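You operate a simulated robot arm through the tools that you are given. There is no shell and no other tool. Be economical: measure what you need, move in short steps, check, and stop when the job is done.

Carry out the task below with a simulated two-armed robot. There is one attempt and no reset: what you move stays moved.

Task
Push the clear trap bay door of ventilator one shut. Then open the top drawer of the parts cabinet, take the blue diaphragm on the top of the black case lid and put it away in the inside of the top parts drawer and shut the drawer again. Then stack the A sensor box from the top of the black case lid on top of the B sensor box. Then turn the rate dial to 80. Then put the dosing cup in the rinse tub. Then put the blue duster pad on the top of the packing desk away on the ledge under station three. Then screw the lid back on the black jar. Then fetch the blue wipe from the top of the packing desk and set it on the top of the drying board. Then take the black fan filter and put it on the top of the black case lid. Then open the white bench door, put the pale-hubbed wheel on the upper shelf in the white bench, then shut the door. Do these in the order given. Set down upright: dosing cup.
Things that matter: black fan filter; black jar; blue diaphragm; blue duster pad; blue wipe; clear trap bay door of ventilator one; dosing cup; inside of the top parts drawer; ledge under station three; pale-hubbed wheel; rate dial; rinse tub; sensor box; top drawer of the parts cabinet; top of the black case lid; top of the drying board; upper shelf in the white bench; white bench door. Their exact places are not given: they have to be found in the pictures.

It is judged by the outcome, as a careful person would: the job done as asked, and still so three seconds after it is handed in. It fails if anything else is knocked over, pushed out of place, dropped, spilled or broken. A push-on lid holds only when it is set on centred and level and pressed home; a screw cap is set on level and turned clockwise until tight.

Robot
Two 7-joint arms with two-finger grippers on one trunk, on a base that drives. Base frame: it is fixed to the floor where the robot stands at the start and does not move with it; the origin is under the middle of the robot, x ahead of it, y to its left, z up. Lengths are in mm, angles in degrees, forces in N, time in s.
The left shoulder is at the start at [24, 215, 981], the right one opposite. With the tool pointing down near the work surface each hand reaches from about 200 to 760 mm from the robot's upright axis, wherever it stands, measured 20 degrees to its own side. Places, roughly: black fan filter (6x9x3 cm) [-200, -2800, 800]; black jar (9x9x12 cm) [200, -5100, 800]; blue diaphragm (6x6x3 cm) [-800, -4900, 800]; blue duster pad (6x10x6 cm) [-200, -5100, 800]; blue wipe (6x8x3 cm) [500, -5000, 800]; clear trap bay door of ventilator one [700, 0, 700]; dosing cup [0, -2750, 750]; inside of the top parts drawer [-1500, 200, 700]; ledge under station three (60x17 cm) [2580, -3880, 800]; pale-hubbed wheel (10x10x3 cm) [-400, -2700, 800]; rate dial [300, -3100, 800]; rinse tub [-3100, -2400, 900]; sensor box [-750, -5000, 750]; top drawer of the parts cabinet [-1500, 100, 700]; top of the black case lid [-700, -5000, 800]; top of the drying board [-3000, -1800, 900]; upper shelf in the white bench [300, -2300, 400]; white bench door [300, -2000, 400]. Payload 2.2 kg a hand.
The tool frame of a hand sits at the grasp point between the pads (the TCP): z along the fingers, y along the line on which they close. The tips reach 19 mm beyond it. The gripper opens to 116 mm. The gripper's body begins 70 mm behind the TCP.
Orientation is told as [roll, pitch, yaw] about the base's x, y, z axes, in that order, counted from this pose: with the fingers straight down and closing along the base's y, the tool's x points along the base's -x, its y along +y and its z along -z.

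Tools
- The arms move only by the tool send_rows. It takes "left_steps", "right_steps" or both (then of equal length, played together; a hand with none holds still); each is a list of rows, each an object of numbers (a shift or turn left out is 0, a gripper value left out holds the last): "ax", "ay", "az": the turn, a rotation vector about the base's x, y, z in units of 5 degrees (1.0 is 5 degrees); "x", "y", "z": the shift along the base's x, y, z in units of 20 mm (1.0 is 20 mm); "hand": the finger opening in m, from 0 to 0.116. In form: [{"ax": .., "ay": .., "az": .., "x": .., "y": .., "z": .., "hand": ..}, ...]. A call has 1 to 8 rows; each row shifts and turns the commanded pose from where the row before left it. A call with a number of a shift or a turn outside -1 to 1 is refused whole. Each row takes 0.2 s and may step no farther than 50 mm and 8.6 degrees from the row before; otherwise, or with a gripper value out of range, the whole call is refused. Where a pose cannot be reached the arm comes as near as it can. A force on the tool above 40 N (or 10 N above the force at the start of the call, whichever is more), or a blocked arm, ends the call early, and 0.2 s more pass. The fingers move at their own pace and stop on an object; they squeeze with about 20 N. The grip force told is the motor's: it shows also when the fingers shut on nothing. Time passes only in rows, and 0.2 s behind the last, so rows that do not move let the fingers close. The reply holds the time, the measured pose of the TCP, the force on the tool along the base axes, the opening and the grip force, in the units named above and with some noise, with the torque about the TCP (base axes, N m) and any sound that the robot's microphone picked up.
- Cameras (640 x 400 px; columns grow to the right, rows downward): "scene" is now at [132.4, -14.8, 1155.9]; the picture's right is [-0.20, -0.98, 0.00], its down [-0.50, 0.10, -0.86] and it looks along [0.84, -0.17, -0.51] (base axes); focal length 264 px, centre (320, 200). "left" rides on the left gripper at [69, 15, -97] in its tool frame; the picture's right is [-0.21, 0.98, 0.00], its down [-0.76, -0.17, -0.63] and it looks along [-0.62, -0.14, 0.77] (tool axes); focal length 251 px, centre (320, 200). "right" rides on the right gripper at [69, -15, -97] in its tool frame; the picture's right is [0.22, 0.98, 0.00], its down [-0.76, 0.17, -0.63] and it looks along [-0.62, 0.14, 0.78] (tool axes); focal length 251 px, centre (320, 200).
- snapshot(camera): a new picture of that camera. It takes no simulated time.
- raise_lower(by): slides the trunk up (or, below 0, down) by that many mm; the arms and the scene camera ride with it, the base frame stays. It gives what a move gives, with no picture.
- base_move(legs): drives the robot by 1 to 6 legs, each [ahead, left, turn to the left] in mm, mm and degrees, along the robot's own axes; the way and the turn of a leg run together, so that a leg with both is an arc; at most 1500 mm and 180 degrees a leg. The arms and the cameras ride along, it lands a little off, and it stops where it bumps. It gives what a move gives.
- turn_head(pan, tilt): turns the head with the scene camera to pan (to the left, within 80 degrees either way) and tilt (down, from -29 to 69), counted from straight ahead of the robot. It gives what a move gives.
- probe_pixels(camera, pixels): there is no depth. For up to 12 entries [column, row, z] of the newest picture of that camera ("zoom" is the newest enlarged one), the place [x, y] in the base frame at which the ray of that pixel passes the height z, good to about 2 mm. It takes no simulated time.
- enlarge(camera, box): a new picture of the part [left, top, right, bottom] of that camera's present view, enlarged. It takes no simulated time.
- sign_off(): hands the job in; it is judged then, once.

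Keep the steps short. Do not move on a guess: measure, check each grasp and each placing, and mend mistakes. In all there are 357 turns and 298 pictures (those below and enlarged ones count). Leave the grippers open and the arms clear of the work at the hand-in unless told otherwise, and finish with a single line.

The tools are called after "Request:" as a command line: name --argument value ..., lists and objects as JSON in quotes. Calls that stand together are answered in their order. send_rows: Moves the arms, as the interface text tells. Its arguments: {"type":"object","properties":{"left_steps":{"type":"array"},"right_steps":{"type":"array"}},"required":[]} The other tools are called the same way: raise_lower (by) slides the trunk up or down; base_move (legs) drives the base; turn_head (pan, tilt) turns the head that bears the scene camera; snapshot (camera) takes a picture; probe_pixels (camera, pixels) gives the place at which the rays of pixels pass given heights; enlarge (camera, box) takes an enlarged picture of a part of a camera's view; sign_off () hands the job in.

At the start:

```text
time_s: 0.0
left_ee_pos: [576.8, 202.8, 838.0]
left_tool_rot: [0.0, 0.2, 0.0]
left_contact_force: [-0.3, -0.2, -0.1]
left_moment: [0.01, 0.02, -0.01]
left_width: 116.3
left_grip_force: 0.1
right_ee_pos: [500.7, -221.6, 902.4]
right_tool_rot: [0.1, 0.0, 0.1]
right_contact_force: [0.0, -0.2, -0.4]
right_moment: [-0.01, -0.04, 0.01]
right_width: 116.1
right_grip_force: 0.0
trunk travel left (down, up): [-125.0, 365.0]
robot x, y, heading: [0.9, -2.6, 0.3]
head pan, tilt: [-11.4, 30.3]
```

scene: 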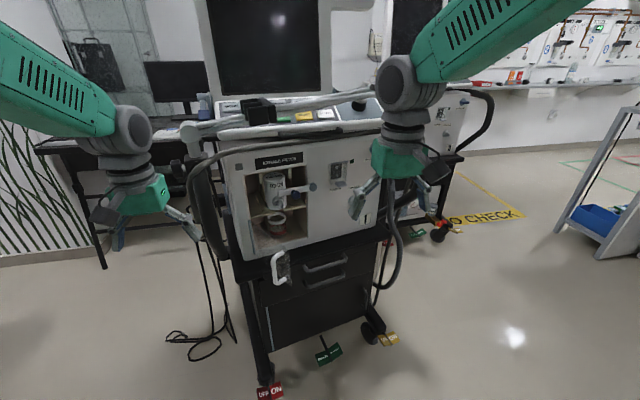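
right: 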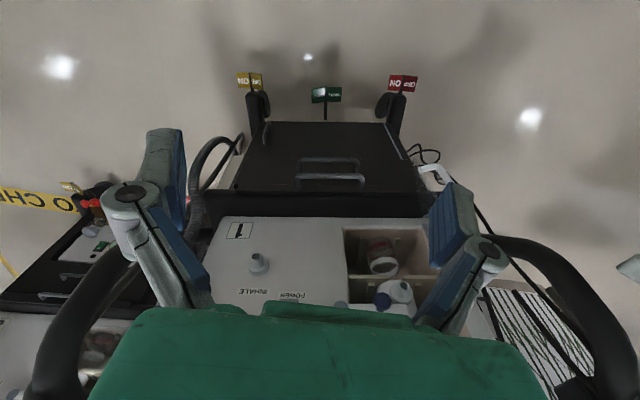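
left: 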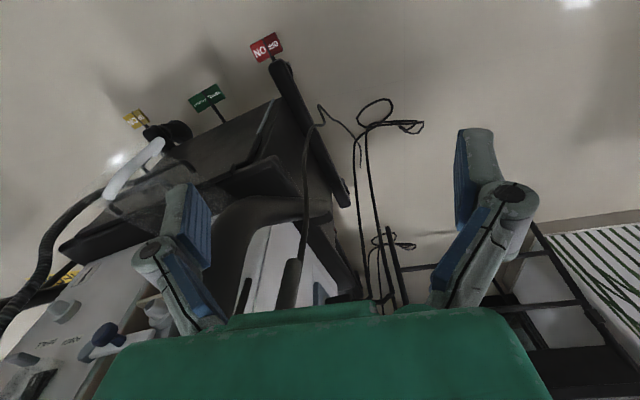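

I start by looking closer at the ventilator's trap bay and its clear door.

Request:
enlarge --camera "scene" --box '[180, 120, 420, 320]'

Request:
enlarge --camera "left" --box '[0, 80, 320, 380]'

```text
2.00 times, centred on (300, 220) of scene
```

zoom: 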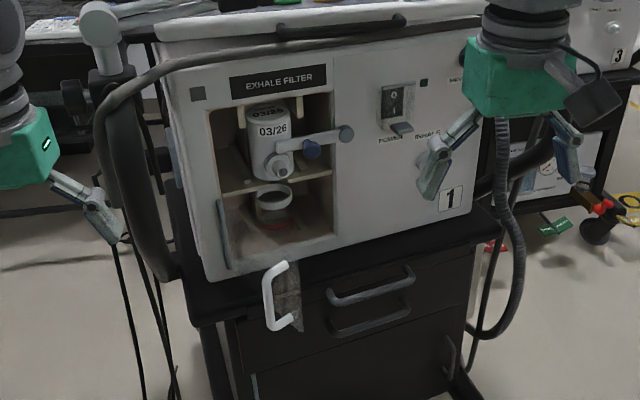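

```text
1.33 times, centred on (160, 230) of left
```

zoom: 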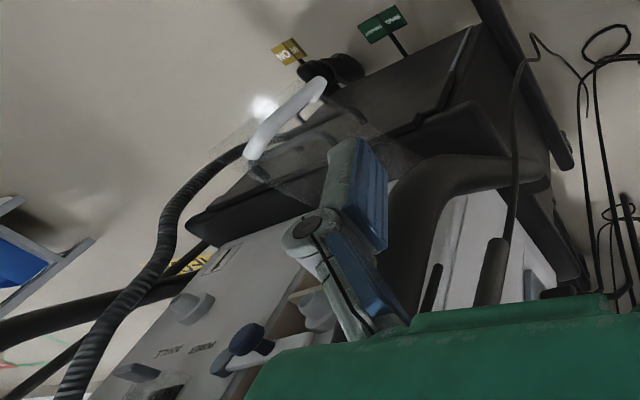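

I probe the bay corners (zoom view of the left camera was newest, so take a new scene zoom) to locate the door.

Request:
enlarge --camera "scene" --box '[220, 170, 340, 290]'

Request:
probe_pixels --camera "scene" --pixels '[[285, 256, 700], [285, 256, 650], [291, 281, 650], [291, 281, 600], [268, 256, 700], [270, 275, 650], [260, 250, 700], [256, 220, 750], [245, 174, 850], [306, 170, 850], [308, 238, 700], [293, 232, 700]]'

Request:
turn_head --pan 0 --tilt 50

Request:
snapshot --camera "scene"

```text
3.33 times, centred on (280, 230) of scene
```

zoom: 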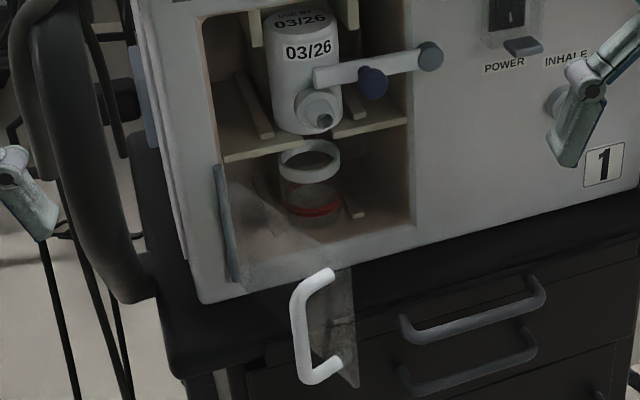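

```text
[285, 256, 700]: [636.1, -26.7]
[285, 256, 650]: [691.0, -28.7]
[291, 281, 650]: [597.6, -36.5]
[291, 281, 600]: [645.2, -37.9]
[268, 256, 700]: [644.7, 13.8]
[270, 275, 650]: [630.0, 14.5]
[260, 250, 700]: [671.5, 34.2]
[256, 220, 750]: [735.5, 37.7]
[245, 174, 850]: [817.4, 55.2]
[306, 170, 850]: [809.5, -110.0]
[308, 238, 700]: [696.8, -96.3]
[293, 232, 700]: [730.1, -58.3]
```

```text
time_s: 0.8
left_ee_pos: [574.3, 202.7, 840.7]
left_tool_rot: [0.0, 0.0, 0.0]
left_contact_force: [-0.4, -1.3, -0.3]
left_moment: [-0.02, 0.01, -0.02]
left_width: 115.8
left_grip_force: 0.2
right_ee_pos: [497.0, -220.5, 904.2]
right_tool_rot: [0.0, 0.0, 0.0]
right_contact_force: [0.3, -0.3, 0.7]
right_moment: [0.02, 0.01, -0.01]
right_width: 115.9
right_grip_force: 0.0
trunk travel left (down, up): [-125.0, 365.0]
robot x, y, heading: [2.1, -0.7, 0.1]
head pan, tilt: [0.0, 50.0]
```

```text
291 pictures are left
```

scene: 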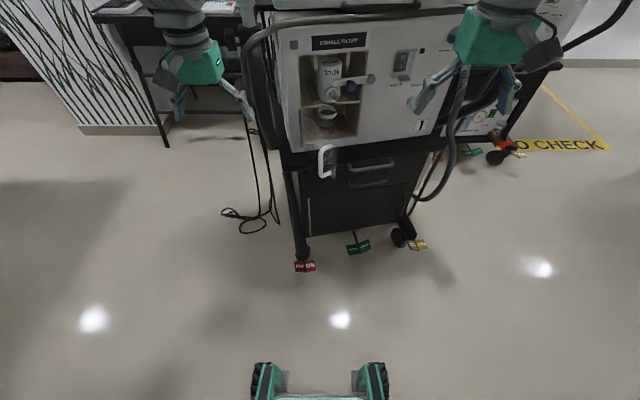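

The door is hinged at the bay's left edge, around [700, 45], and stands open toward me with its white grip bar near [603, 3, 665–755]. I close the left fingers and tilt the hand forward before pushing from the outside.

Request:
send_rows --left_steps '[{"ay": -1, "x": -0.5, "hand": 0.0}, {"ay": -1, "x": -0.5}, {"ay": -1, "x": -0.5}, {"ay": -1, "x": -0.5}, {"ay": -1}, {"ay": -1}, {"ay": -1}, {"ay": -1}]'

Request:
send_rows --left_steps '[{"ay": -1, "y": -1, "z": -1}, {"ay": -1, "y": -1, "z": -1}, {"ay": -1, "y": -1, "z": -1}, {"ay": -1, "y": -1, "z": -1}, {"y": -1, "z": -1}, {"z": -1}, {"z": 0}]'

Request:
turn_head --pan 0 --tilt 40

Request:
enlarge --camera "scene" --box '[220, 100, 420, 300]'

Request:
snapshot --camera "left"

```text
time_s: 2.6
left_ee_pos: [533.8, 202.1, 842.1]
left_tool_rot: [-0.1, -40.4, 0.0]
left_contact_force: [-0.1, 0.3, -0.2]
left_moment: [-0.01, 0.0, 0.03]
left_width: 0.0
left_grip_force: 20.0
right_ee_pos: [496.0, -221.2, 903.2]
right_tool_rot: [-0.1, -0.2, 0.0]
right_contact_force: [0.1, -0.6, -0.3]
right_moment: [-0.05, -0.03, 0.03]
right_width: 116.2
right_grip_force: 0.0
trunk travel left (down, up): [-125.0, 365.0]
robot x, y, heading: [4.8, -0.1, -0.3]
head pan, tilt: [0.0, 50.0]
```

```text
time_s: 4.2
left_ee_pos: [540.9, 110.7, 724.3]
left_tool_rot: [-2.3, -60.1, 3.5]
left_contact_force: [0.8, -0.6, -0.1]
left_moment: [0.01, 0.03, 0.01]
left_width: 0.0
left_grip_force: 20.2
right_ee_pos: [496.3, -221.1, 903.9]
right_tool_rot: [0.1, -0.1, 0.0]
right_contact_force: [0.1, -0.1, -0.4]
right_moment: [-0.02, 0.02, -0.01]
right_width: 115.9
right_grip_force: 0.1
trunk travel left (down, up): [-125.0, 365.0]
robot x, y, heading: [2.3, -1.8, 0.0]
head pan, tilt: [0.0, 50.0]
```

```text
time_s: 5.0
left_ee_pos: [541.7, 112.4, 721.5]
left_tool_rot: [-1.8, -59.8, 3.1]
left_contact_force: [0.5, 0.2, 0.1]
left_moment: [0.02, -0.02, -0.02]
left_width: 0.0
left_grip_force: 19.9
right_ee_pos: [498.4, -222.1, 903.9]
right_tool_rot: [0.1, -0.1, 0.0]
right_contact_force: [0.2, -0.4, 0.0]
right_moment: [-0.01, -0.01, -0.01]
right_width: 116.0
right_grip_force: 0.1
trunk travel left (down, up): [-125.0, 365.0]
robot x, y, heading: [1.6, -3.1, -0.2]
head pan, tilt: [0.0, 40.0]
```

```text
2.00 times, centred on (320, 200) of scene
```

zoom: 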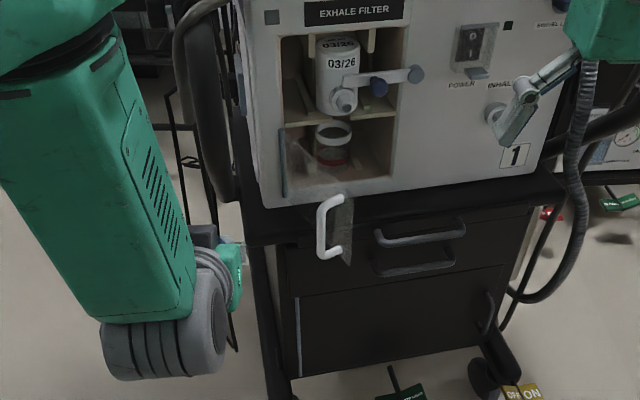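

```text
289 pictures are left
```

left: 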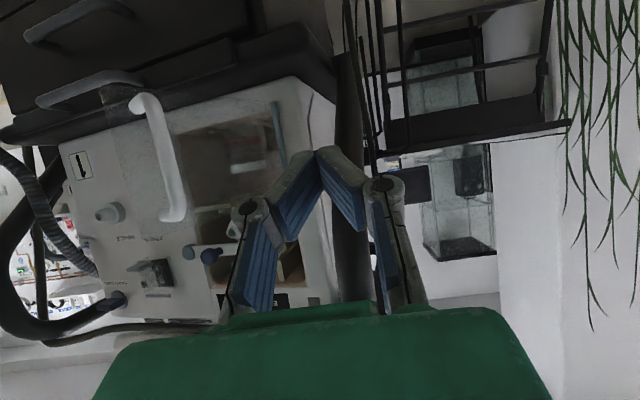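

I see the grip bar at (165,155) in the hand picture and my tips at (325,150), outside the pane. I move in and push along an arc about the hinge.

Request:
send_rows --left_steps '[{"x": 0.9, "y": -1}, {"x": 0.9, "y": -1}, {"x": 0.8, "y": -1}, {"x": 0.6, "y": -0.9}, {"x": 0.6, "y": -0.9}]'

Request:
snapshot --camera "left"

Request:
enlarge --camera "scene" --box '[220, 100, 420, 300]'

```text
time_s: 6.2
left_ee_pos: [612.3, 11.4, 722.0]
left_tool_rot: [-0.4, -60.0, 1.1]
left_contact_force: [0.0, -1.0, -0.4]
left_moment: [-0.01, -0.01, -0.03]
left_width: 0.0
left_grip_force: 20.3
right_ee_pos: [497.5, -222.0, 903.5]
right_tool_rot: [0.1, -0.1, 0.0]
right_contact_force: [0.6, -0.4, 0.2]
right_moment: [0.0, 0.02, -0.01]
right_width: 115.8
right_grip_force: 0.0
trunk travel left (down, up): [-125.0, 365.0]
robot x, y, heading: [0.9, 4.5, 0.1]
head pan, tilt: [0.0, 40.0]
```

```text
288 pictures are left
```

left: 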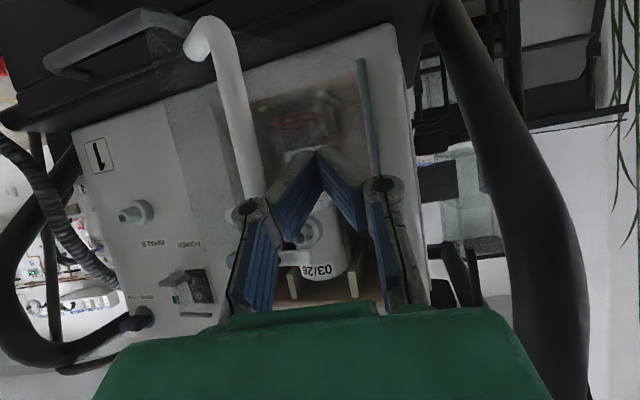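

```text
2.00 times, centred on (320, 200) of scene
```

zoom: 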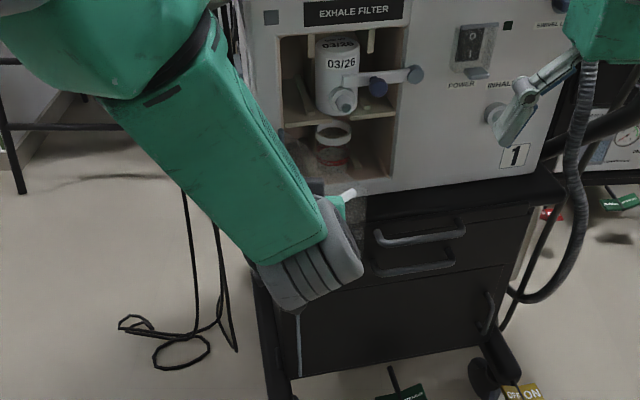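

The tips are between bar and hinge, not yet touching. I continue pushing along the arc.

Request:
send_rows --left_steps '[{"x": 0.7, "y": -0.55}, {"x": 0.8, "y": -0.6}, {"x": 0.7, "y": -0.35}, {"x": 0.7, "y": -0.3}, {"x": 0.7, "y": 0.05}, {"x": 0.6, "y": 0.05}]'

Request:
snapshot --camera "left"

```text
time_s: 7.5
left_ee_pos: [694.1, -26.9, 720.2]
left_tool_rot: [0.1, -60.1, -0.1]
left_contact_force: [-0.4, -0.7, 1.2]
left_moment: [0.01, -0.02, -0.01]
left_width: 0.4
left_grip_force: 20.3
right_ee_pos: [497.5, -221.3, 904.4]
right_tool_rot: [0.0, -0.1, 0.0]
right_contact_force: [0.4, -0.5, 1.0]
right_moment: [0.01, -0.02, 0.0]
right_width: 115.9
right_grip_force: 0.1
trunk travel left (down, up): [-125.0, 365.0]
robot x, y, heading: [0.9, -1.8, 0.1]
head pan, tilt: [0.0, 40.0]
```

```text
286 pictures are left
```

left: 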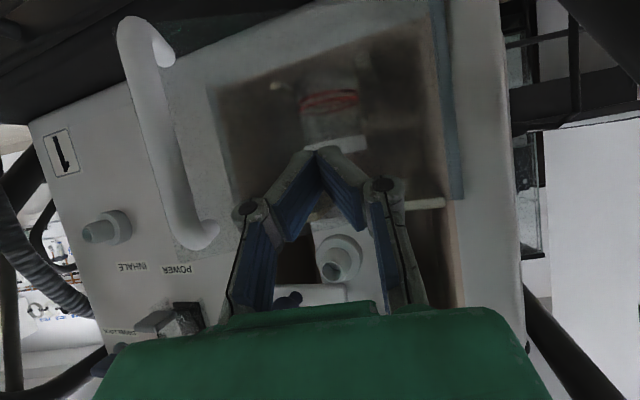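

The door has swung most of the way. I keep pushing forward until I feel it seat.

Request:
send_rows --left_steps '[{"x": 0.5}, {"x": 0.5}, {"x": 0.5}, {"x": 0.5}, {"x": 0.4}]'

Request:
snapshot --camera "left"

```text
time_s: 8.8
left_ee_pos: [738.1, -25.4, 718.6]
left_tool_rot: [-0.1, -60.0, 0.0]
left_contact_force: [-28.5, 4.2, 4.9]
left_moment: [0.01, -0.09, 0.38]
left_width: 0.1
left_grip_force: 19.9
right_ee_pos: [495.0, -219.8, 905.5]
right_tool_rot: [0.0, -0.3, 0.2]
right_contact_force: [-0.4, 0.2, -0.8]
right_moment: [-0.03, 0.01, 0.04]
right_width: 116.1
right_grip_force: 0.1
trunk travel left (down, up): [-125.0, 365.0]
robot x, y, heading: [-1.1, -2.0, -0.2]
head pan, tilt: [0.0, 40.0]
```

```text
285 pictures are left
```

left: 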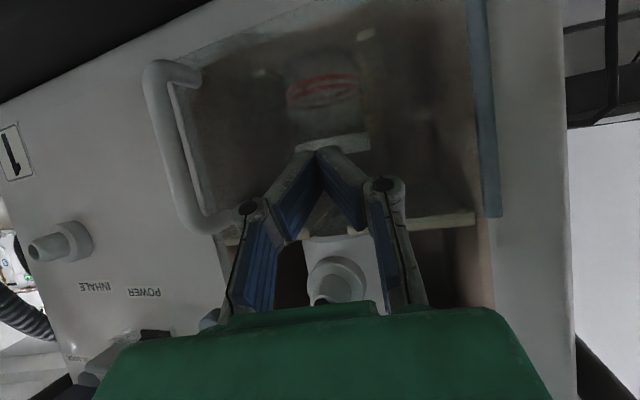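

The push meets 28 N: the pane is against its stop. One more small press, then I back off and check.

Request:
send_rows --left_steps '[{"x": 0.15}, {}, {"x": -1}, {"x": -1}, {"x": -1}, {"x": -1}, {"x": -1}, {"x": -1, "y": 0.5}]'

Request:
snapshot --camera "left"

Request:
enlarge --camera "scene" --box '[220, 100, 420, 300]'

```text
time_s: 9.3
left_ee_pos: [739.8, -27.7, 717.0]
left_tool_rot: [0.0, -59.8, -0.2]
left_contact_force: [-9.6, 3.0, 2.4]
left_moment: [0.04, -0.04, 0.14]
left_width: 0.0
left_grip_force: 20.0
right_ee_pos: [494.9, -221.6, 905.5]
right_tool_rot: [0.2, -0.3, 0.0]
right_contact_force: [-0.2, 0.5, 0.5]
right_moment: [-0.02, 0.0, 0.0]
right_width: 115.6
right_grip_force: 0.0
trunk travel left (down, up): [-125.0, 365.0]
robot x, y, heading: [0.5, 0.2, 0.1]
head pan, tilt: [0.0, 40.0]
stopped in row 2 (left hand): the force on the tool passed its limit at 41 N (the readings are from after the stop); the commanded pose is now the measured one
```

```text
284 pictures are left
```

left: 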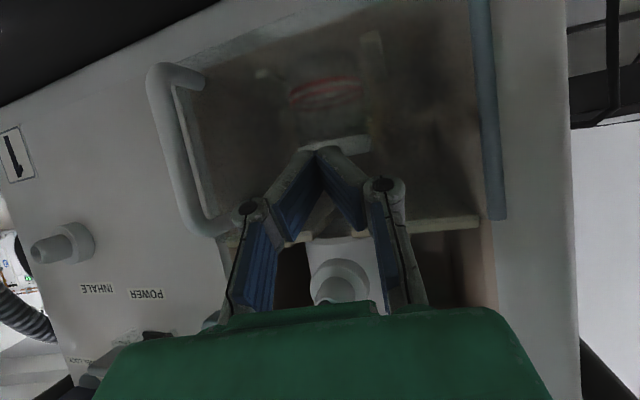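

```text
2.00 times, centred on (320, 200) of scene
```

zoom: 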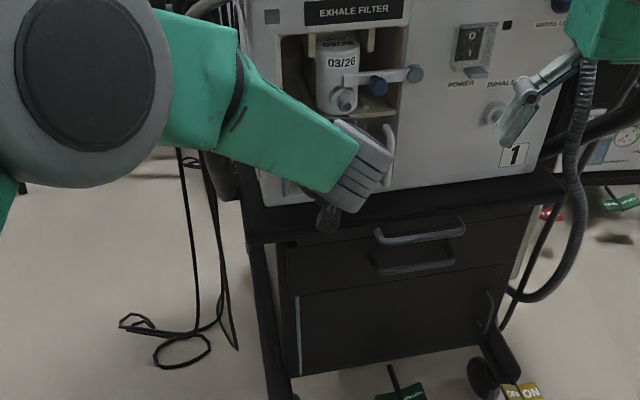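

I back the hand off and check whether the door stays shut.

Request:
send_rows --left_steps '[{"x": -1}, {"x": -1}, {"x": -1}, {"x": -1}, {"x": -1, "y": 0.5}, {"x": -1, "y": 1}, {"x": -1, "y": 1}, {"x": -1, "y": 1}]'

Request:
snapshot --camera "left"

Request:
enlarge --camera "scene" --box '[220, 100, 420, 300]'

```text
time_s: 11.1
left_ee_pos: [580.1, 42.2, 718.3]
left_tool_rot: [0.1, -60.0, -0.1]
left_contact_force: [0.1, 0.6, -0.4]
left_moment: [-0.03, 0.01, 0.03]
left_width: 0.2
left_grip_force: 20.1
right_ee_pos: [492.7, -220.8, 905.7]
right_tool_rot: [0.1, -0.3, 0.1]
right_contact_force: [-0.1, -0.4, 0.0]
right_moment: [-0.03, 0.02, 0.0]
right_width: 116.1
right_grip_force: 0.1
trunk travel left (down, up): [-125.0, 365.0]
robot x, y, heading: [0.3, -0.4, 0.3]
head pan, tilt: [0.0, 40.0]
```

```text
282 pictures are left
```

left: 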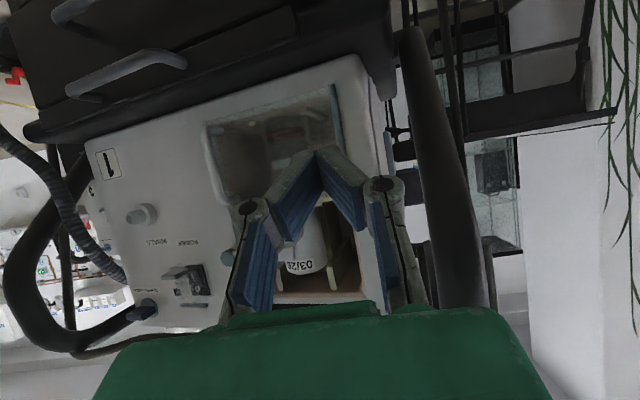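

```text
2.00 times, centred on (320, 200) of scene
```

zoom: 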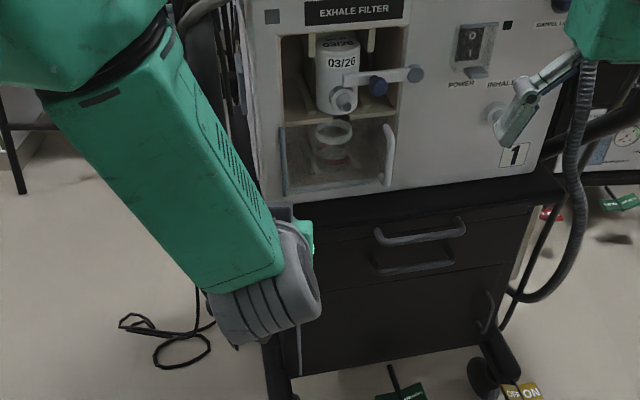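

The door is shut flush. Now I bring the left arm back to a stowed pose and raise both, before turning around to the parts cabinet.

Request:
send_rows --left_steps '[{"x": -1, "y": 1, "z": 1, "ay": 1}, {"x": -1, "y": 1, "z": 1, "ay": 1}, {"x": -1, "y": 1, "z": 1, "ay": 1}, {"x": -1, "y": 1, "z": 1, "ay": 1}, {"x": -1, "y": 1, "z": 1, "ay": 1}, {"x": -0.5, "y": 1, "z": 1, "ay": 1}, {"y": 1, "z": 1, "ay": 1}, {"y": 1, "z": 1, "ay": 1}]' --right_steps '[{"x": -1}, {"x": -1}, {"x": -1}, {"x": -1}, {}, {}, {}, {}]'

Request:
send_rows --left_steps '[{"ay": 1, "z": 0.5}, {"ay": 1}, {"ay": 1}, {"ay": 1, "hand": 0.08}]'

Request:
base_move --legs '[[-200, 0, 0], [0, 0, 90]]'

Request:
turn_head --pan 60 --tilt 25

Request:
snapshot --camera "scene"

```text
time_s: 12.9
left_ee_pos: [470.0, 203.6, 879.3]
left_tool_rot: [-0.1, -19.8, 0.0]
left_contact_force: [0.3, 0.6, 0.1]
left_moment: [-0.03, -0.03, 0.0]
left_width: 0.0
left_grip_force: 20.0
right_ee_pos: [414.6, -220.2, 907.5]
right_tool_rot: [-0.1, -0.3, 0.1]
right_contact_force: [0.1, 0.9, 0.4]
right_moment: [-0.03, 0.0, -0.04]
right_width: 115.9
right_grip_force: 0.1
trunk travel left (down, up): [-125.0, 365.0]
robot x, y, heading: [0.1, -1.5, 0.2]
head pan, tilt: [0.0, 40.0]
```

```text
time_s: 13.9
left_ee_pos: [470.8, 203.8, 887.9]
left_tool_rot: [-0.1, 0.3, 0.1]
left_contact_force: [-0.5, -0.4, -0.4]
left_moment: [-0.01, 0.02, -0.04]
left_width: 79.9
left_grip_force: 0.0
right_ee_pos: [415.2, -221.1, 907.5]
right_tool_rot: [0.0, -0.3, 0.1]
right_contact_force: [-0.8, -0.2, -0.3]
right_moment: [0.02, -0.01, -0.01]
right_width: 116.1
right_grip_force: 0.0
trunk travel left (down, up): [-125.0, 365.0]
robot x, y, heading: [1.9, -3.5, -0.0]
head pan, tilt: [0.0, 40.0]
```

```text
time_s: 19.2
left_ee_pos: [-396.8, 474.4, 887.5]
left_tool_rot: [0.0, 0.1, 89.1]
left_contact_force: [0.4, 0.1, 0.3]
left_moment: [0.01, 0.01, 0.01]
left_width: 80.0
left_grip_force: 0.0
right_ee_pos: [26.1, 411.2, 909.1]
right_tool_rot: [0.1, -0.3, 89.2]
right_contact_force: [0.1, 0.5, 0.0]
right_moment: [0.01, -0.01, 0.02]
right_width: 116.1
right_grip_force: 0.0
trunk travel left (down, up): [-125.0, 365.0]
robot x, y, heading: [-197.2, -0.2, 89.3]
head pan, tilt: [0.0, 40.0]
```

```text
time_s: 20.5
left_ee_pos: [-395.5, 471.5, 890.5]
left_tool_rot: [-0.3, -0.1, 89.2]
left_contact_force: [0.2, -0.3, -0.3]
left_moment: [0.0, -0.03, 0.03]
left_width: 79.5
left_grip_force: 0.1
right_ee_pos: [26.1, 410.3, 907.9]
right_tool_rot: [0.0, -0.4, 89.2]
right_contact_force: [0.8, 0.5, -0.7]
right_moment: [0.0, -0.01, 0.0]
right_width: 116.1
right_grip_force: 0.1
trunk travel left (down, up): [-125.0, 365.0]
robot x, y, heading: [-198.2, -1.1, 89.2]
head pan, tilt: [60.0, 25.0]
```

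```text
280 pictures are left
```

scene: 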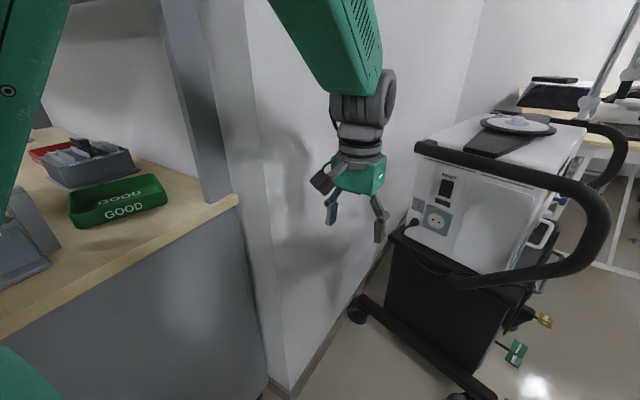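

I see a counter with a GOOD tray and a second ventilator cart by a wall. I look further left and straight to find the parts cabinet, and measure the counter corner.

Request:
probe_pixels --camera "scene" --pixels '[[238, 200, 900], [238, 200, 800], [0, 335, 900], [285, 395, 0], [400, 270, 600], [620, 220, 750], [470, 398, 0]]'

Request:
turn_head --pan 80 --tilt 30

Request:
snapshot --camera "scene"

Request:
turn_head --pan 20 --tilt 25

Request:
snapshot --camera "scene"

```text
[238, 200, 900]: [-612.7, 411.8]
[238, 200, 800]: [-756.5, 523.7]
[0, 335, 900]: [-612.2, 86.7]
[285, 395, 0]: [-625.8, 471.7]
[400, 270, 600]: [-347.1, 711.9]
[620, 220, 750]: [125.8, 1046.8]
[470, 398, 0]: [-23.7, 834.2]
```

```text
time_s: 21.4
left_ee_pos: [-396.3, 471.6, 889.2]
left_tool_rot: [-0.4, 0.0, 89.3]
left_contact_force: [-0.3, -0.2, 0.2]
left_moment: [-0.01, 0.01, 0.03]
left_width: 80.2
left_grip_force: 0.0
right_ee_pos: [26.2, 408.8, 908.8]
right_tool_rot: [0.0, -0.5, 89.1]
right_contact_force: [0.1, 0.3, 0.2]
right_moment: [-0.01, 0.04, 0.02]
right_width: 116.3
right_grip_force: 0.0
trunk travel left (down, up): [-125.0, 365.0]
robot x, y, heading: [-204.6, -0.5, 89.2]
head pan, tilt: [80.0, 30.0]
```

```text
279 pictures are left
```

scene: 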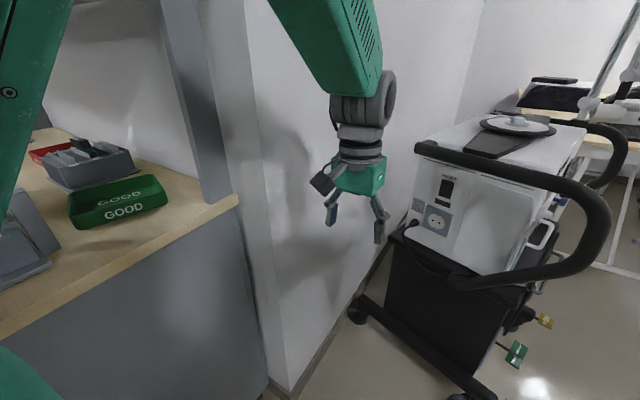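

```text
time_s: 22.7
left_ee_pos: [-396.6, 472.8, 888.7]
left_tool_rot: [0.0, 0.0, 89.1]
left_contact_force: [-0.4, 0.2, 0.0]
left_moment: [0.01, -0.01, 0.01]
left_width: 80.1
left_grip_force: 0.0
right_ee_pos: [27.0, 409.1, 908.6]
right_tool_rot: [0.0, -0.4, 89.1]
right_contact_force: [-0.3, -0.2, -0.6]
right_moment: [0.0, 0.0, -0.03]
right_width: 115.9
right_grip_force: 0.1
trunk travel left (down, up): [-125.0, 365.0]
robot x, y, heading: [-201.6, -1.6, 89.2]
head pan, tilt: [20.0, 25.0]
```

```text
278 pictures are left
```

scene: 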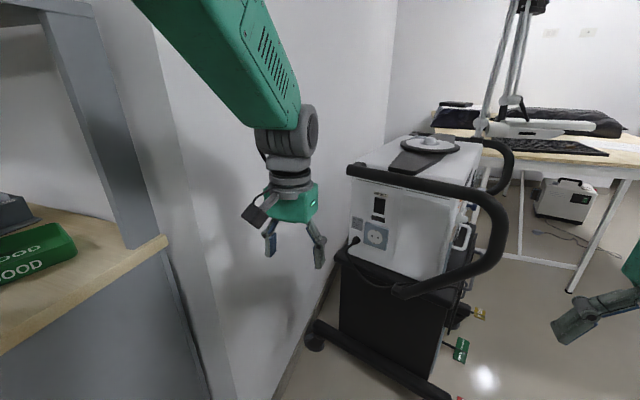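

The pan pictures look inconsistent with the angles; I take another to verify the view.

Request:
turn_head --pan 80 --tilt 30

Request:
snapshot --camera "scene"

Request:
probe_pixels --camera "scene" --pixels '[[320, 200, 900], [320, 200, 0], [238, 200, 900]]'

```text
time_s: 24.0
left_ee_pos: [-395.6, 471.7, 889.9]
left_tool_rot: [-0.3, 0.0, 89.2]
left_contact_force: [-0.4, 0.4, -0.3]
left_moment: [-0.02, -0.02, 0.0]
left_width: 80.1
left_grip_force: 0.1
right_ee_pos: [26.6, 409.5, 907.7]
right_tool_rot: [0.0, -0.4, 89.2]
right_contact_force: [-0.3, 0.1, -0.4]
right_moment: [-0.01, 0.0, 0.0]
right_width: 116.4
right_grip_force: 0.0
trunk travel left (down, up): [-125.0, 365.0]
robot x, y, heading: [-197.3, -3.1, 89.3]
head pan, tilt: [80.0, 30.0]
```

```text
277 pictures are left
```

scene: 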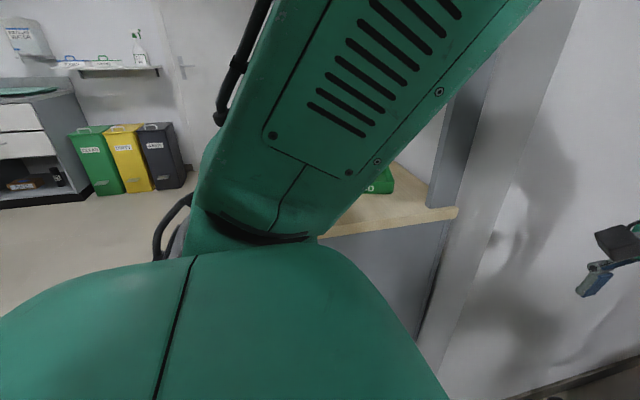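

```text
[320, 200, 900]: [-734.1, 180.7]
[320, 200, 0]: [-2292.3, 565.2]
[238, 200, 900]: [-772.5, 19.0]
```

Snapshots sent along with a turn seem to come late sometimes. The counter edge is at x≈−612, so I drive back to x≈0 before turning to face −x.

Request:
base_move --legs '[[0, -230, 0], [0, 0, 90]]'

Request:
turn_head --pan 0 --tilt 30

Request:
snapshot --camera "scene"

```text
time_s: 29.6
left_ee_pos: [-437.3, -212.2, 890.2]
left_tool_rot: [0.0, -0.1, -179.1]
left_contact_force: [-0.3, 0.3, 0.1]
left_moment: [0.02, 0.0, 0.0]
left_width: 80.0
left_grip_force: 0.0
right_ee_pos: [-387.0, 212.3, 908.5]
right_tool_rot: [0.1, -0.5, -179.1]
right_contact_force: [-0.1, -0.2, 0.6]
right_moment: [0.01, -0.02, 0.01]
right_width: 116.1
right_grip_force: 0.0
trunk travel left (down, up): [-125.0, 365.0]
robot x, y, heading: [30.9, -1.0, -178.9]
head pan, tilt: [80.0, 30.0]
```

```text
time_s: 31.1
left_ee_pos: [-434.3, -215.1, 889.6]
left_tool_rot: [-0.2, -0.1, -179.1]
left_contact_force: [-1.2, -0.6, 0.8]
left_moment: [0.03, -0.02, -0.03]
left_width: 80.2
left_grip_force: 0.0
right_ee_pos: [-384.9, 210.1, 909.1]
right_tool_rot: [-0.1, -0.5, -179.1]
right_contact_force: [-0.1, 0.5, 0.4]
right_moment: [0.0, -0.01, 0.01]
right_width: 116.0
right_grip_force: 0.0
trunk travel left (down, up): [-125.0, 365.0]
robot x, y, heading: [26.8, -2.3, -178.9]
head pan, tilt: [0.0, 30.0]
```

```text
276 pictures are left
```

scene: 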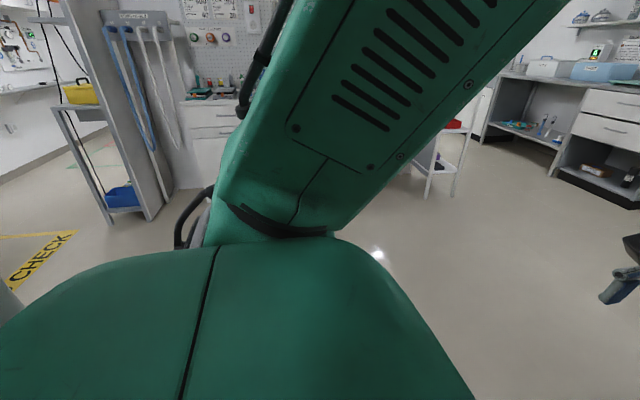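

The picture was taken before the head turned. From now on I take pictures in a separate step.

Request:
snapshot --camera "scene"

```text
275 pictures are left
```

scene: 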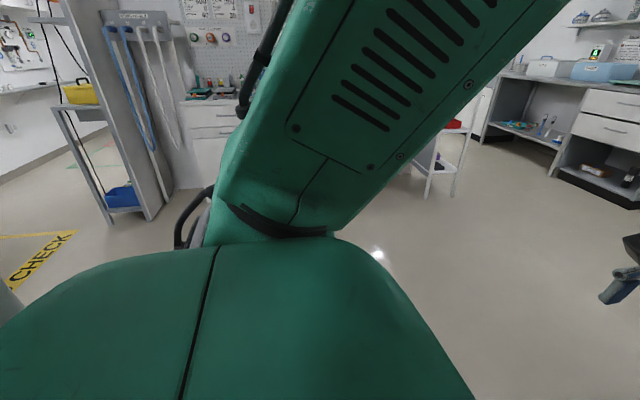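

Request:
probe_pixels --camera "scene" --pixels '[[320, 200, 900], [320, 200, 0]]'

Request:
turn_head --pan 0 --tilt 30

Request:
enlarge --camera "scene" --box '[0, 0, 640, 400]'

```text
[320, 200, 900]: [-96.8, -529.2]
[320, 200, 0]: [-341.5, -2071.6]
```

```text
time_s: 31.7
left_ee_pos: [-434.5, -216.4, 889.5]
left_tool_rot: [-0.3, -0.1, -179.1]
left_contact_force: [-0.9, 0.5, 0.0]
left_moment: [0.02, 0.01, 0.02]
left_width: 79.9
left_grip_force: 0.1
right_ee_pos: [-384.9, 209.4, 909.3]
right_tool_rot: [0.1, -0.5, -179.1]
right_contact_force: [0.2, 0.1, 0.6]
right_moment: [0.01, -0.02, 0.01]
right_width: 116.1
right_grip_force: 0.1
trunk travel left (down, up): [-125.0, 365.0]
robot x, y, heading: [28.4, -4.7, -178.9]
head pan, tilt: [0.0, 30.0]
```

```text
1.00 times, centred on (320, 200) of scene (not enlarged: the box is as wide or as high as the picture)
```

zoom: 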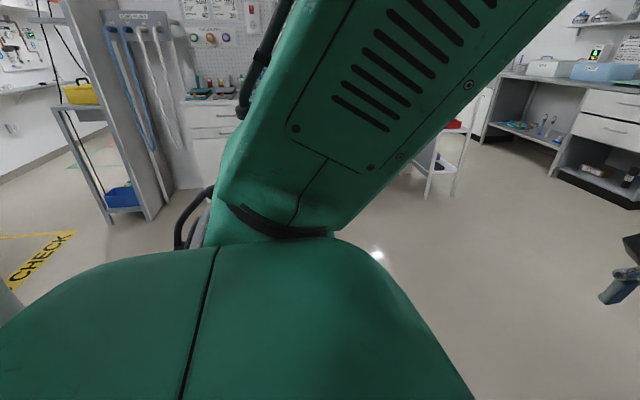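

The head reports pan 0, but the picture still shows pan 80. I let a little time pass with an empty row and look again.

Request:
send_rows --left_steps '[{}, {}]'

Request:
snapshot --camera "scene"

```text
time_s: 32.3
left_ee_pos: [-434.1, -214.9, 888.9]
left_tool_rot: [-0.2, -0.2, -179.2]
left_contact_force: [0.4, 0.0, 0.1]
left_moment: [0.01, 0.02, -0.03]
left_width: 80.1
left_grip_force: 0.2
right_ee_pos: [-384.6, 210.3, 910.1]
right_tool_rot: [0.0, -0.5, -179.0]
right_contact_force: [-0.1, 0.3, -0.5]
right_moment: [0.02, -0.01, 0.0]
right_width: 116.0
right_grip_force: 0.0
trunk travel left (down, up): [-125.0, 365.0]
robot x, y, heading: [34.0, -3.2, -179.4]
head pan, tilt: [0.0, 30.0]
```

```text
273 pictures are left
```

scene: 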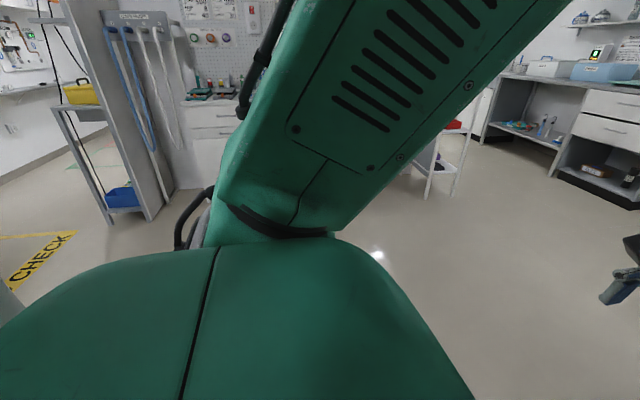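

The head seems not to have moved. I try a different angle.

Request:
turn_head --pan 10 --tilt 25

Request:
snapshot --camera "scene"

```text
time_s: 33.0
left_ee_pos: [-433.9, -214.9, 890.0]
left_tool_rot: [-0.1, -0.1, -179.0]
left_contact_force: [0.8, 0.3, -0.4]
left_moment: [-0.01, -0.01, -0.02]
left_width: 79.8
left_grip_force: 0.1
right_ee_pos: [-384.7, 208.4, 909.4]
right_tool_rot: [0.0, -0.4, -179.0]
right_contact_force: [-0.4, 0.2, -0.7]
right_moment: [0.02, 0.0, -0.04]
right_width: 115.9
right_grip_force: 0.1
trunk travel left (down, up): [-125.0, 365.0]
robot x, y, heading: [29.0, -4.3, -179.2]
head pan, tilt: [10.0, 25.0]
```

```text
272 pictures are left
```

scene: 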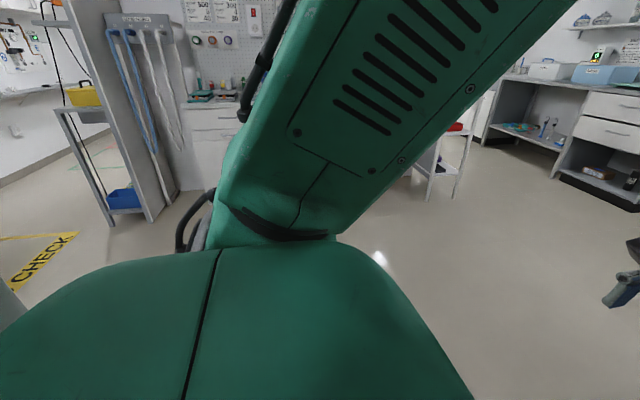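

Request:
turn_head --pan -40 --tilt 35

Request:
snapshot --camera "scene"

```text
time_s: 34.2
left_ee_pos: [-433.3, -215.0, 889.3]
left_tool_rot: [-0.2, -0.1, -179.1]
left_contact_force: [0.8, 0.4, -0.4]
left_moment: [0.03, 0.0, -0.01]
left_width: 80.1
left_grip_force: 0.0
right_ee_pos: [-385.6, 210.2, 909.0]
right_tool_rot: [-0.1, -0.5, -179.0]
right_contact_force: [-0.1, -0.6, -0.5]
right_moment: [0.03, 0.0, 0.02]
right_width: 116.2
right_grip_force: 0.1
trunk travel left (down, up): [-125.0, 365.0]
robot x, y, heading: [31.3, -2.5, -179.0]
head pan, tilt: [-40.0, 35.0]
```

```text
271 pictures are left
```

scene: 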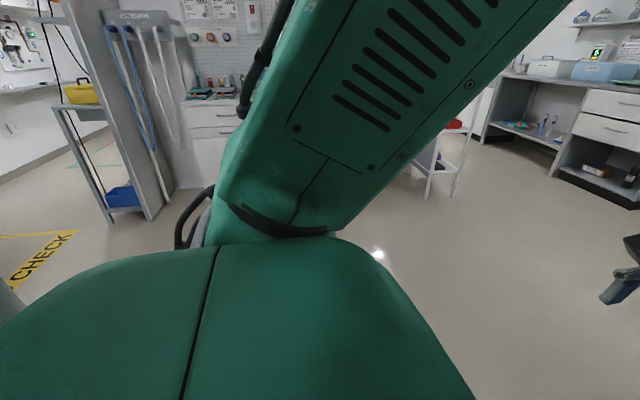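

The head seems to be held by the raised left elbow (it stuck at ~38° before too). I move the left hand forward, outward and down to clear it.

Request:
send_rows --left_steps '[{"x": -1, "y": -1, "z": -1}, {"x": -1, "y": -1, "z": -1}, {"x": -1, "y": -1, "z": -1}, {"x": -1, "y": -1, "z": -1}, {"x": -1, "y": -1, "z": -1}, {}]'

Request:
turn_head --pan 0 --tilt 30

Request:
snapshot --camera "scene"

```text
time_s: 35.6
left_ee_pos: [-533.2, -318.4, 790.1]
left_tool_rot: [-0.2, -0.3, -179.1]
left_contact_force: [-0.5, 0.3, -0.9]
left_moment: [-0.04, 0.06, -0.01]
left_width: 80.0
left_grip_force: 0.1
right_ee_pos: [-384.1, 208.3, 909.9]
right_tool_rot: [-0.1, -0.6, -178.9]
right_contact_force: [-0.2, 0.7, 0.1]
right_moment: [-0.01, -0.02, 0.02]
right_width: 116.0
right_grip_force: 0.1
trunk travel left (down, up): [-125.0, 365.0]
robot x, y, heading: [34.8, -7.4, -179.3]
head pan, tilt: [-40.0, 35.0]
```

```text
time_s: 36.7
left_ee_pos: [-533.9, -318.8, 788.7]
left_tool_rot: [-0.2, -0.3, -179.0]
left_contact_force: [0.0, -0.4, -0.3]
left_moment: [0.02, -0.01, 0.02]
left_width: 80.1
left_grip_force: 0.0
right_ee_pos: [-385.5, 209.0, 909.6]
right_tool_rot: [-0.1, -0.6, -178.9]
right_contact_force: [1.1, -0.9, 0.9]
right_moment: [0.03, -0.04, 0.0]
right_width: 116.1
right_grip_force: 0.1
trunk travel left (down, up): [-125.0, 365.0]
robot x, y, heading: [28.5, -4.1, -179.5]
head pan, tilt: [0.0, 30.0]
```

```text
270 pictures are left
```

scene: 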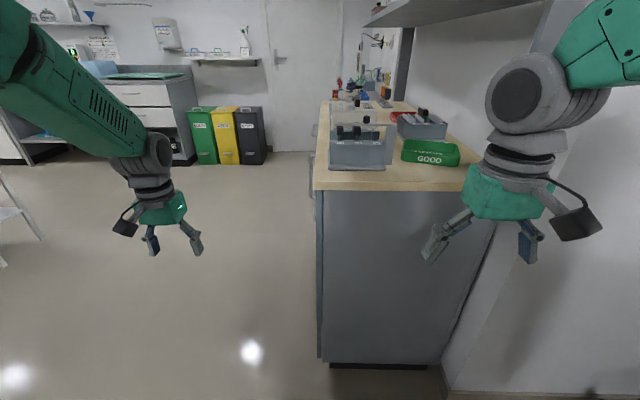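

The parts cabinet is the long bench on the right, its drawer fronts facing −y. I drive along its front and turn to face it.

Request:
base_move --legs '[[0, 750, 0], [1450, 0, 0], [0, 0, -90]]'

Request:
snapshot --camera "scene"

```text
time_s: 51.6
left_ee_pos: [-1769.9, -312.2, 789.7]
left_tool_rot: [-0.2, -0.2, 94.0]
left_contact_force: [-1.0, -0.2, -0.4]
left_moment: [0.01, 0.03, -0.04]
left_width: 79.8
left_grip_force: 0.1
right_ee_pos: [-1234.2, -433.3, 909.6]
right_tool_rot: [0.0, -0.5, 94.0]
right_contact_force: [0.2, 1.2, -0.5]
right_moment: [-0.01, 0.01, -0.03]
right_width: 116.2
right_grip_force: 0.0
trunk travel left (down, up): [-125.0, 365.0]
robot x, y, heading: [-1419.4, -857.8, 94.0]
head pan, tilt: [0.0, 30.0]
```

```text
269 pictures are left
```

scene: 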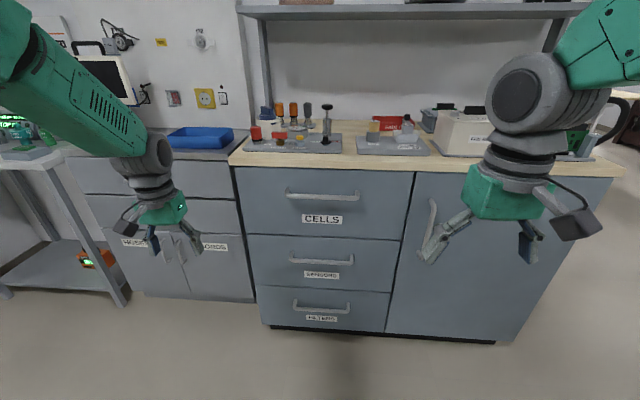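

The top drawer labelled CELLS has its handle bar at (322,195). I measure it.

Request:
probe_pixels --camera "scene" --pixels '[[322, 195, 700], [322, 195, 750], [288, 193, 700], [357, 195, 700], [322, 195, 650], [240, 168, 850], [415, 172, 850], [322, 258, 550]]'

Request:
enlarge --camera "scene" --box '[220, 120, 440, 340]'

Request:
snapshot --camera "right"

```text
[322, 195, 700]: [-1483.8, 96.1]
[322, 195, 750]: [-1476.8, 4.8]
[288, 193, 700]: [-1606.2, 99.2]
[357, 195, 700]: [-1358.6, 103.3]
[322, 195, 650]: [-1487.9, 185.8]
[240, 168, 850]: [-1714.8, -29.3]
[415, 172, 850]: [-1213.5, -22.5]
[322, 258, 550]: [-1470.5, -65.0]
```

```text
1.82 times, centred on (330, 230) of scene
```

zoom: 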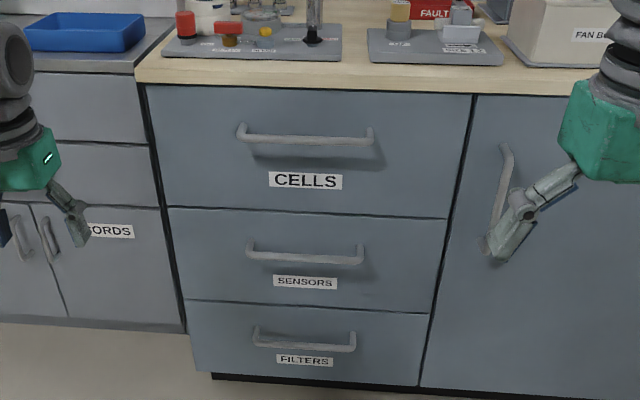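

```text
267 pictures are left
```

right: 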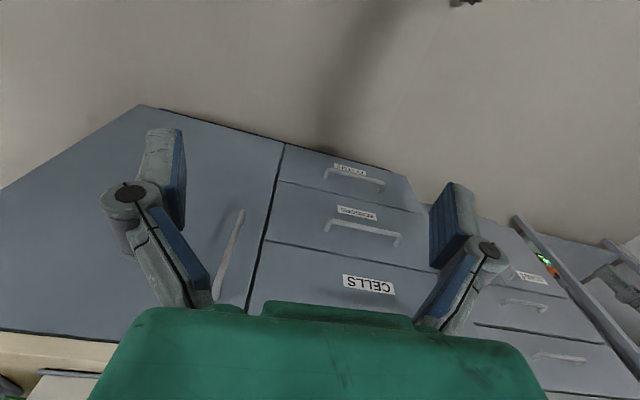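

I triangulate with the right hand camera, which sees the SENSORS handle at (365,235) and the CELLS label at (370,284).

Request:
probe_pixels --camera "right" --pixels '[[365, 235, 500], [365, 235, 600], [370, 284, 600], [370, 284, 700]]'

Request:
probe_pixels --camera "scene" --pixels '[[322, 258, 500], [322, 258, 600], [322, 219, 600], [322, 219, 700]]'

```text
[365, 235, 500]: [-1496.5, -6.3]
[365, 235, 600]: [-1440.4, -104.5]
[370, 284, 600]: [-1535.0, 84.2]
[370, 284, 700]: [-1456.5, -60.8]
```

```text
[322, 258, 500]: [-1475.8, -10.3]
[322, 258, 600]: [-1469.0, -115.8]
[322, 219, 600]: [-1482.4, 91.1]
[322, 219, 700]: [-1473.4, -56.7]
```

Triangulated: drawer front at y≈−22, the CELLS handle bar at about [−1473, −52, 781], spanning x −1575…−1371. I straighten the robot and stand so the left hand faces the handle.

Request:
base_move --legs '[[0, 0, -4], [40, -100, 0]]'

Request:
send_rows --left_steps '[{"ax": 0.98, "ay": 0.98, "az": -0.98, "x": 0.5, "y": -1, "z": 0.4}, {"ax": 0.98, "ay": 0.98, "az": -0.98, "x": 0.5, "y": -1}, {"ax": 0.98, "ay": 0.98, "az": -0.98, "x": 0.5, "y": -1}, {"ax": 0.98, "ay": 0.98, "az": -0.98, "x": 0.5}, {"ax": 0.98, "ay": 0.98, "az": -0.98, "x": 0.5}, {"ax": 0.98, "ay": 0.98, "az": -0.98, "x": 0.5}, {"ax": 0.98, "ay": 0.98, "az": -0.98, "x": 0.5}, {}]'

Request:
send_rows --left_steps '[{"ax": 0.98, "ay": 0.98, "az": -0.98, "x": 0.5}, {"ax": 0.98, "ay": 0.98, "az": -0.98, "x": 0.5}, {"ax": 0.98, "ay": 0.98, "az": -0.98, "x": 0.5}, {"ax": 0.98, "ay": 0.98, "az": -0.98, "x": 0.5}, {"ax": 0.98, "ay": 0.98, "az": -0.98, "x": 0.5}, {"ax": 0.98, "ay": 0.98, "az": -0.98}, {"ax": 0.98, "ay": 0.98, "az": -0.98}, {}]'

Request:
snapshot --camera "scene"

Request:
snapshot --camera "left"

```text
time_s: 53.2
left_ee_pos: [-1664.1, -252.2, 781.0]
left_tool_rot: [-1.9, -0.1, 90.2]
left_contact_force: [-1.9, -0.3, 0.2]
left_moment: [0.01, -0.22, 0.01]
left_width: 79.9
left_grip_force: 0.1
right_ee_pos: [-1141.3, -408.4, 916.0]
right_tool_rot: [-1.9, -0.6, 90.2]
right_contact_force: [-2.1, -0.1, 0.1]
right_moment: [-0.01, -0.19, -0.01]
right_width: 116.0
right_grip_force: 0.0
trunk travel left (down, up): [-125.0, 365.0]
robot x, y, heading: [-1334.8, -818.0, 90.2]
head pan, tilt: [0.0, 30.0]
```

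```text
time_s: 55.0
left_ee_pos: [-1572.7, -320.9, 802.6]
left_tool_rot: [39.6, -18.0, 52.3]
left_contact_force: [0.5, 0.4, 0.2]
left_moment: [-0.06, 0.01, 0.04]
left_width: 79.7
left_grip_force: 0.2
left hand out of reach, approached as far as the arm can: row 5, 6
right_ee_pos: [-1099.5, -413.5, 910.9]
right_tool_rot: [0.5, -0.8, 90.1]
right_contact_force: [1.2, 0.0, 0.7]
right_moment: [0.02, 0.07, 0.02]
right_width: 115.9
right_grip_force: 0.1
trunk travel left (down, up): [-125.0, 365.0]
robot x, y, heading: [-1329.9, -818.2, 90.3]
head pan, tilt: [0.0, 30.0]
```

```text
time_s: 56.9
left_ee_pos: [-1526.6, -319.9, 805.5]
left_tool_rot: [86.0, -4.8, 7.1]
left_contact_force: [0.4, 0.3, 0.1]
left_moment: [-0.01, 0.0, 0.12]
left_width: 80.3
left_grip_force: 0.0
right_ee_pos: [-1099.3, -413.1, 910.0]
right_tool_rot: [0.6, -0.8, 90.0]
right_contact_force: [-0.5, -0.5, 0.0]
right_moment: [-0.01, 0.08, -0.01]
right_width: 115.9
right_grip_force: 0.2
trunk travel left (down, up): [-125.0, 365.0]
robot x, y, heading: [-1330.8, -818.5, 90.1]
head pan, tilt: [0.0, 30.0]
```

```text
266 pictures are left
```

scene: 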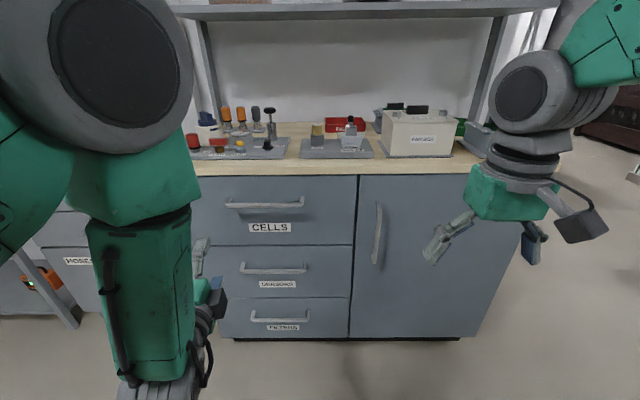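

```text
265 pictures are left
```

left: 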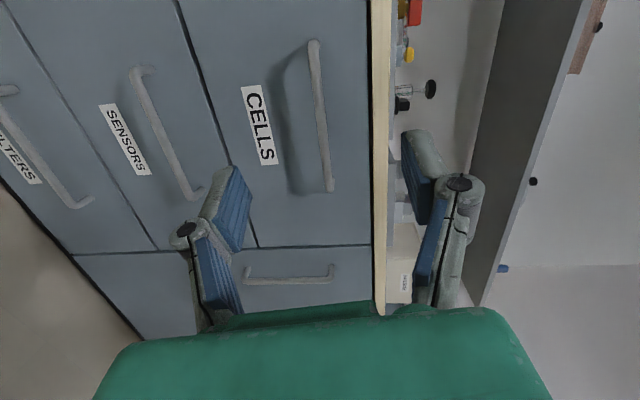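

The hand is nearly oriented; the CELLS bar runs from (315,40) to (330,190) in the hand view, right in front. I correct the small angle errors, drop slightly, open fully and advance part way.

Request:
send_rows --left_steps '[{"ax": 0.8, "x": 0.7, "z": -0.5, "hand": 0.09}, {"az": -0.7, "x": 0.7, "z": -0.6}, {"az": -0.7, "ay": 0.5, "x": 0.6}, {"ay": 0.45, "y": 1}, {"y": 1}, {"y": 1}, {"y": 1}, {"y": 1}]'

Request:
snapshot --camera "left"

```text
time_s: 58.6
left_ee_pos: [-1494.3, -219.5, 777.2]
left_tool_rot: [89.8, 0.1, -1.3]
left_contact_force: [-1.5, 0.6, -0.1]
left_moment: [-0.01, 0.03, -0.08]
left_width: 90.3
left_grip_force: 0.0
right_ee_pos: [-1115.0, -412.5, 912.1]
right_tool_rot: [-0.2, -0.9, 90.2]
right_contact_force: [-0.7, 0.9, 0.7]
right_moment: [-0.02, -0.08, 0.0]
right_width: 115.9
right_grip_force: 0.1
trunk travel left (down, up): [-125.0, 365.0]
robot x, y, heading: [-1334.2, -816.7, 90.1]
head pan, tilt: [0.0, 30.0]
```

```text
264 pictures are left
```

left: 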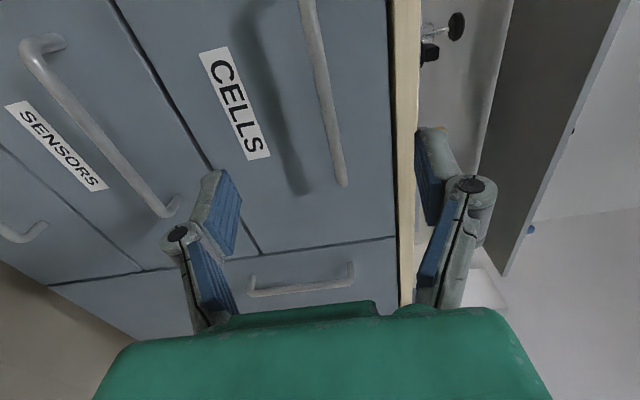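

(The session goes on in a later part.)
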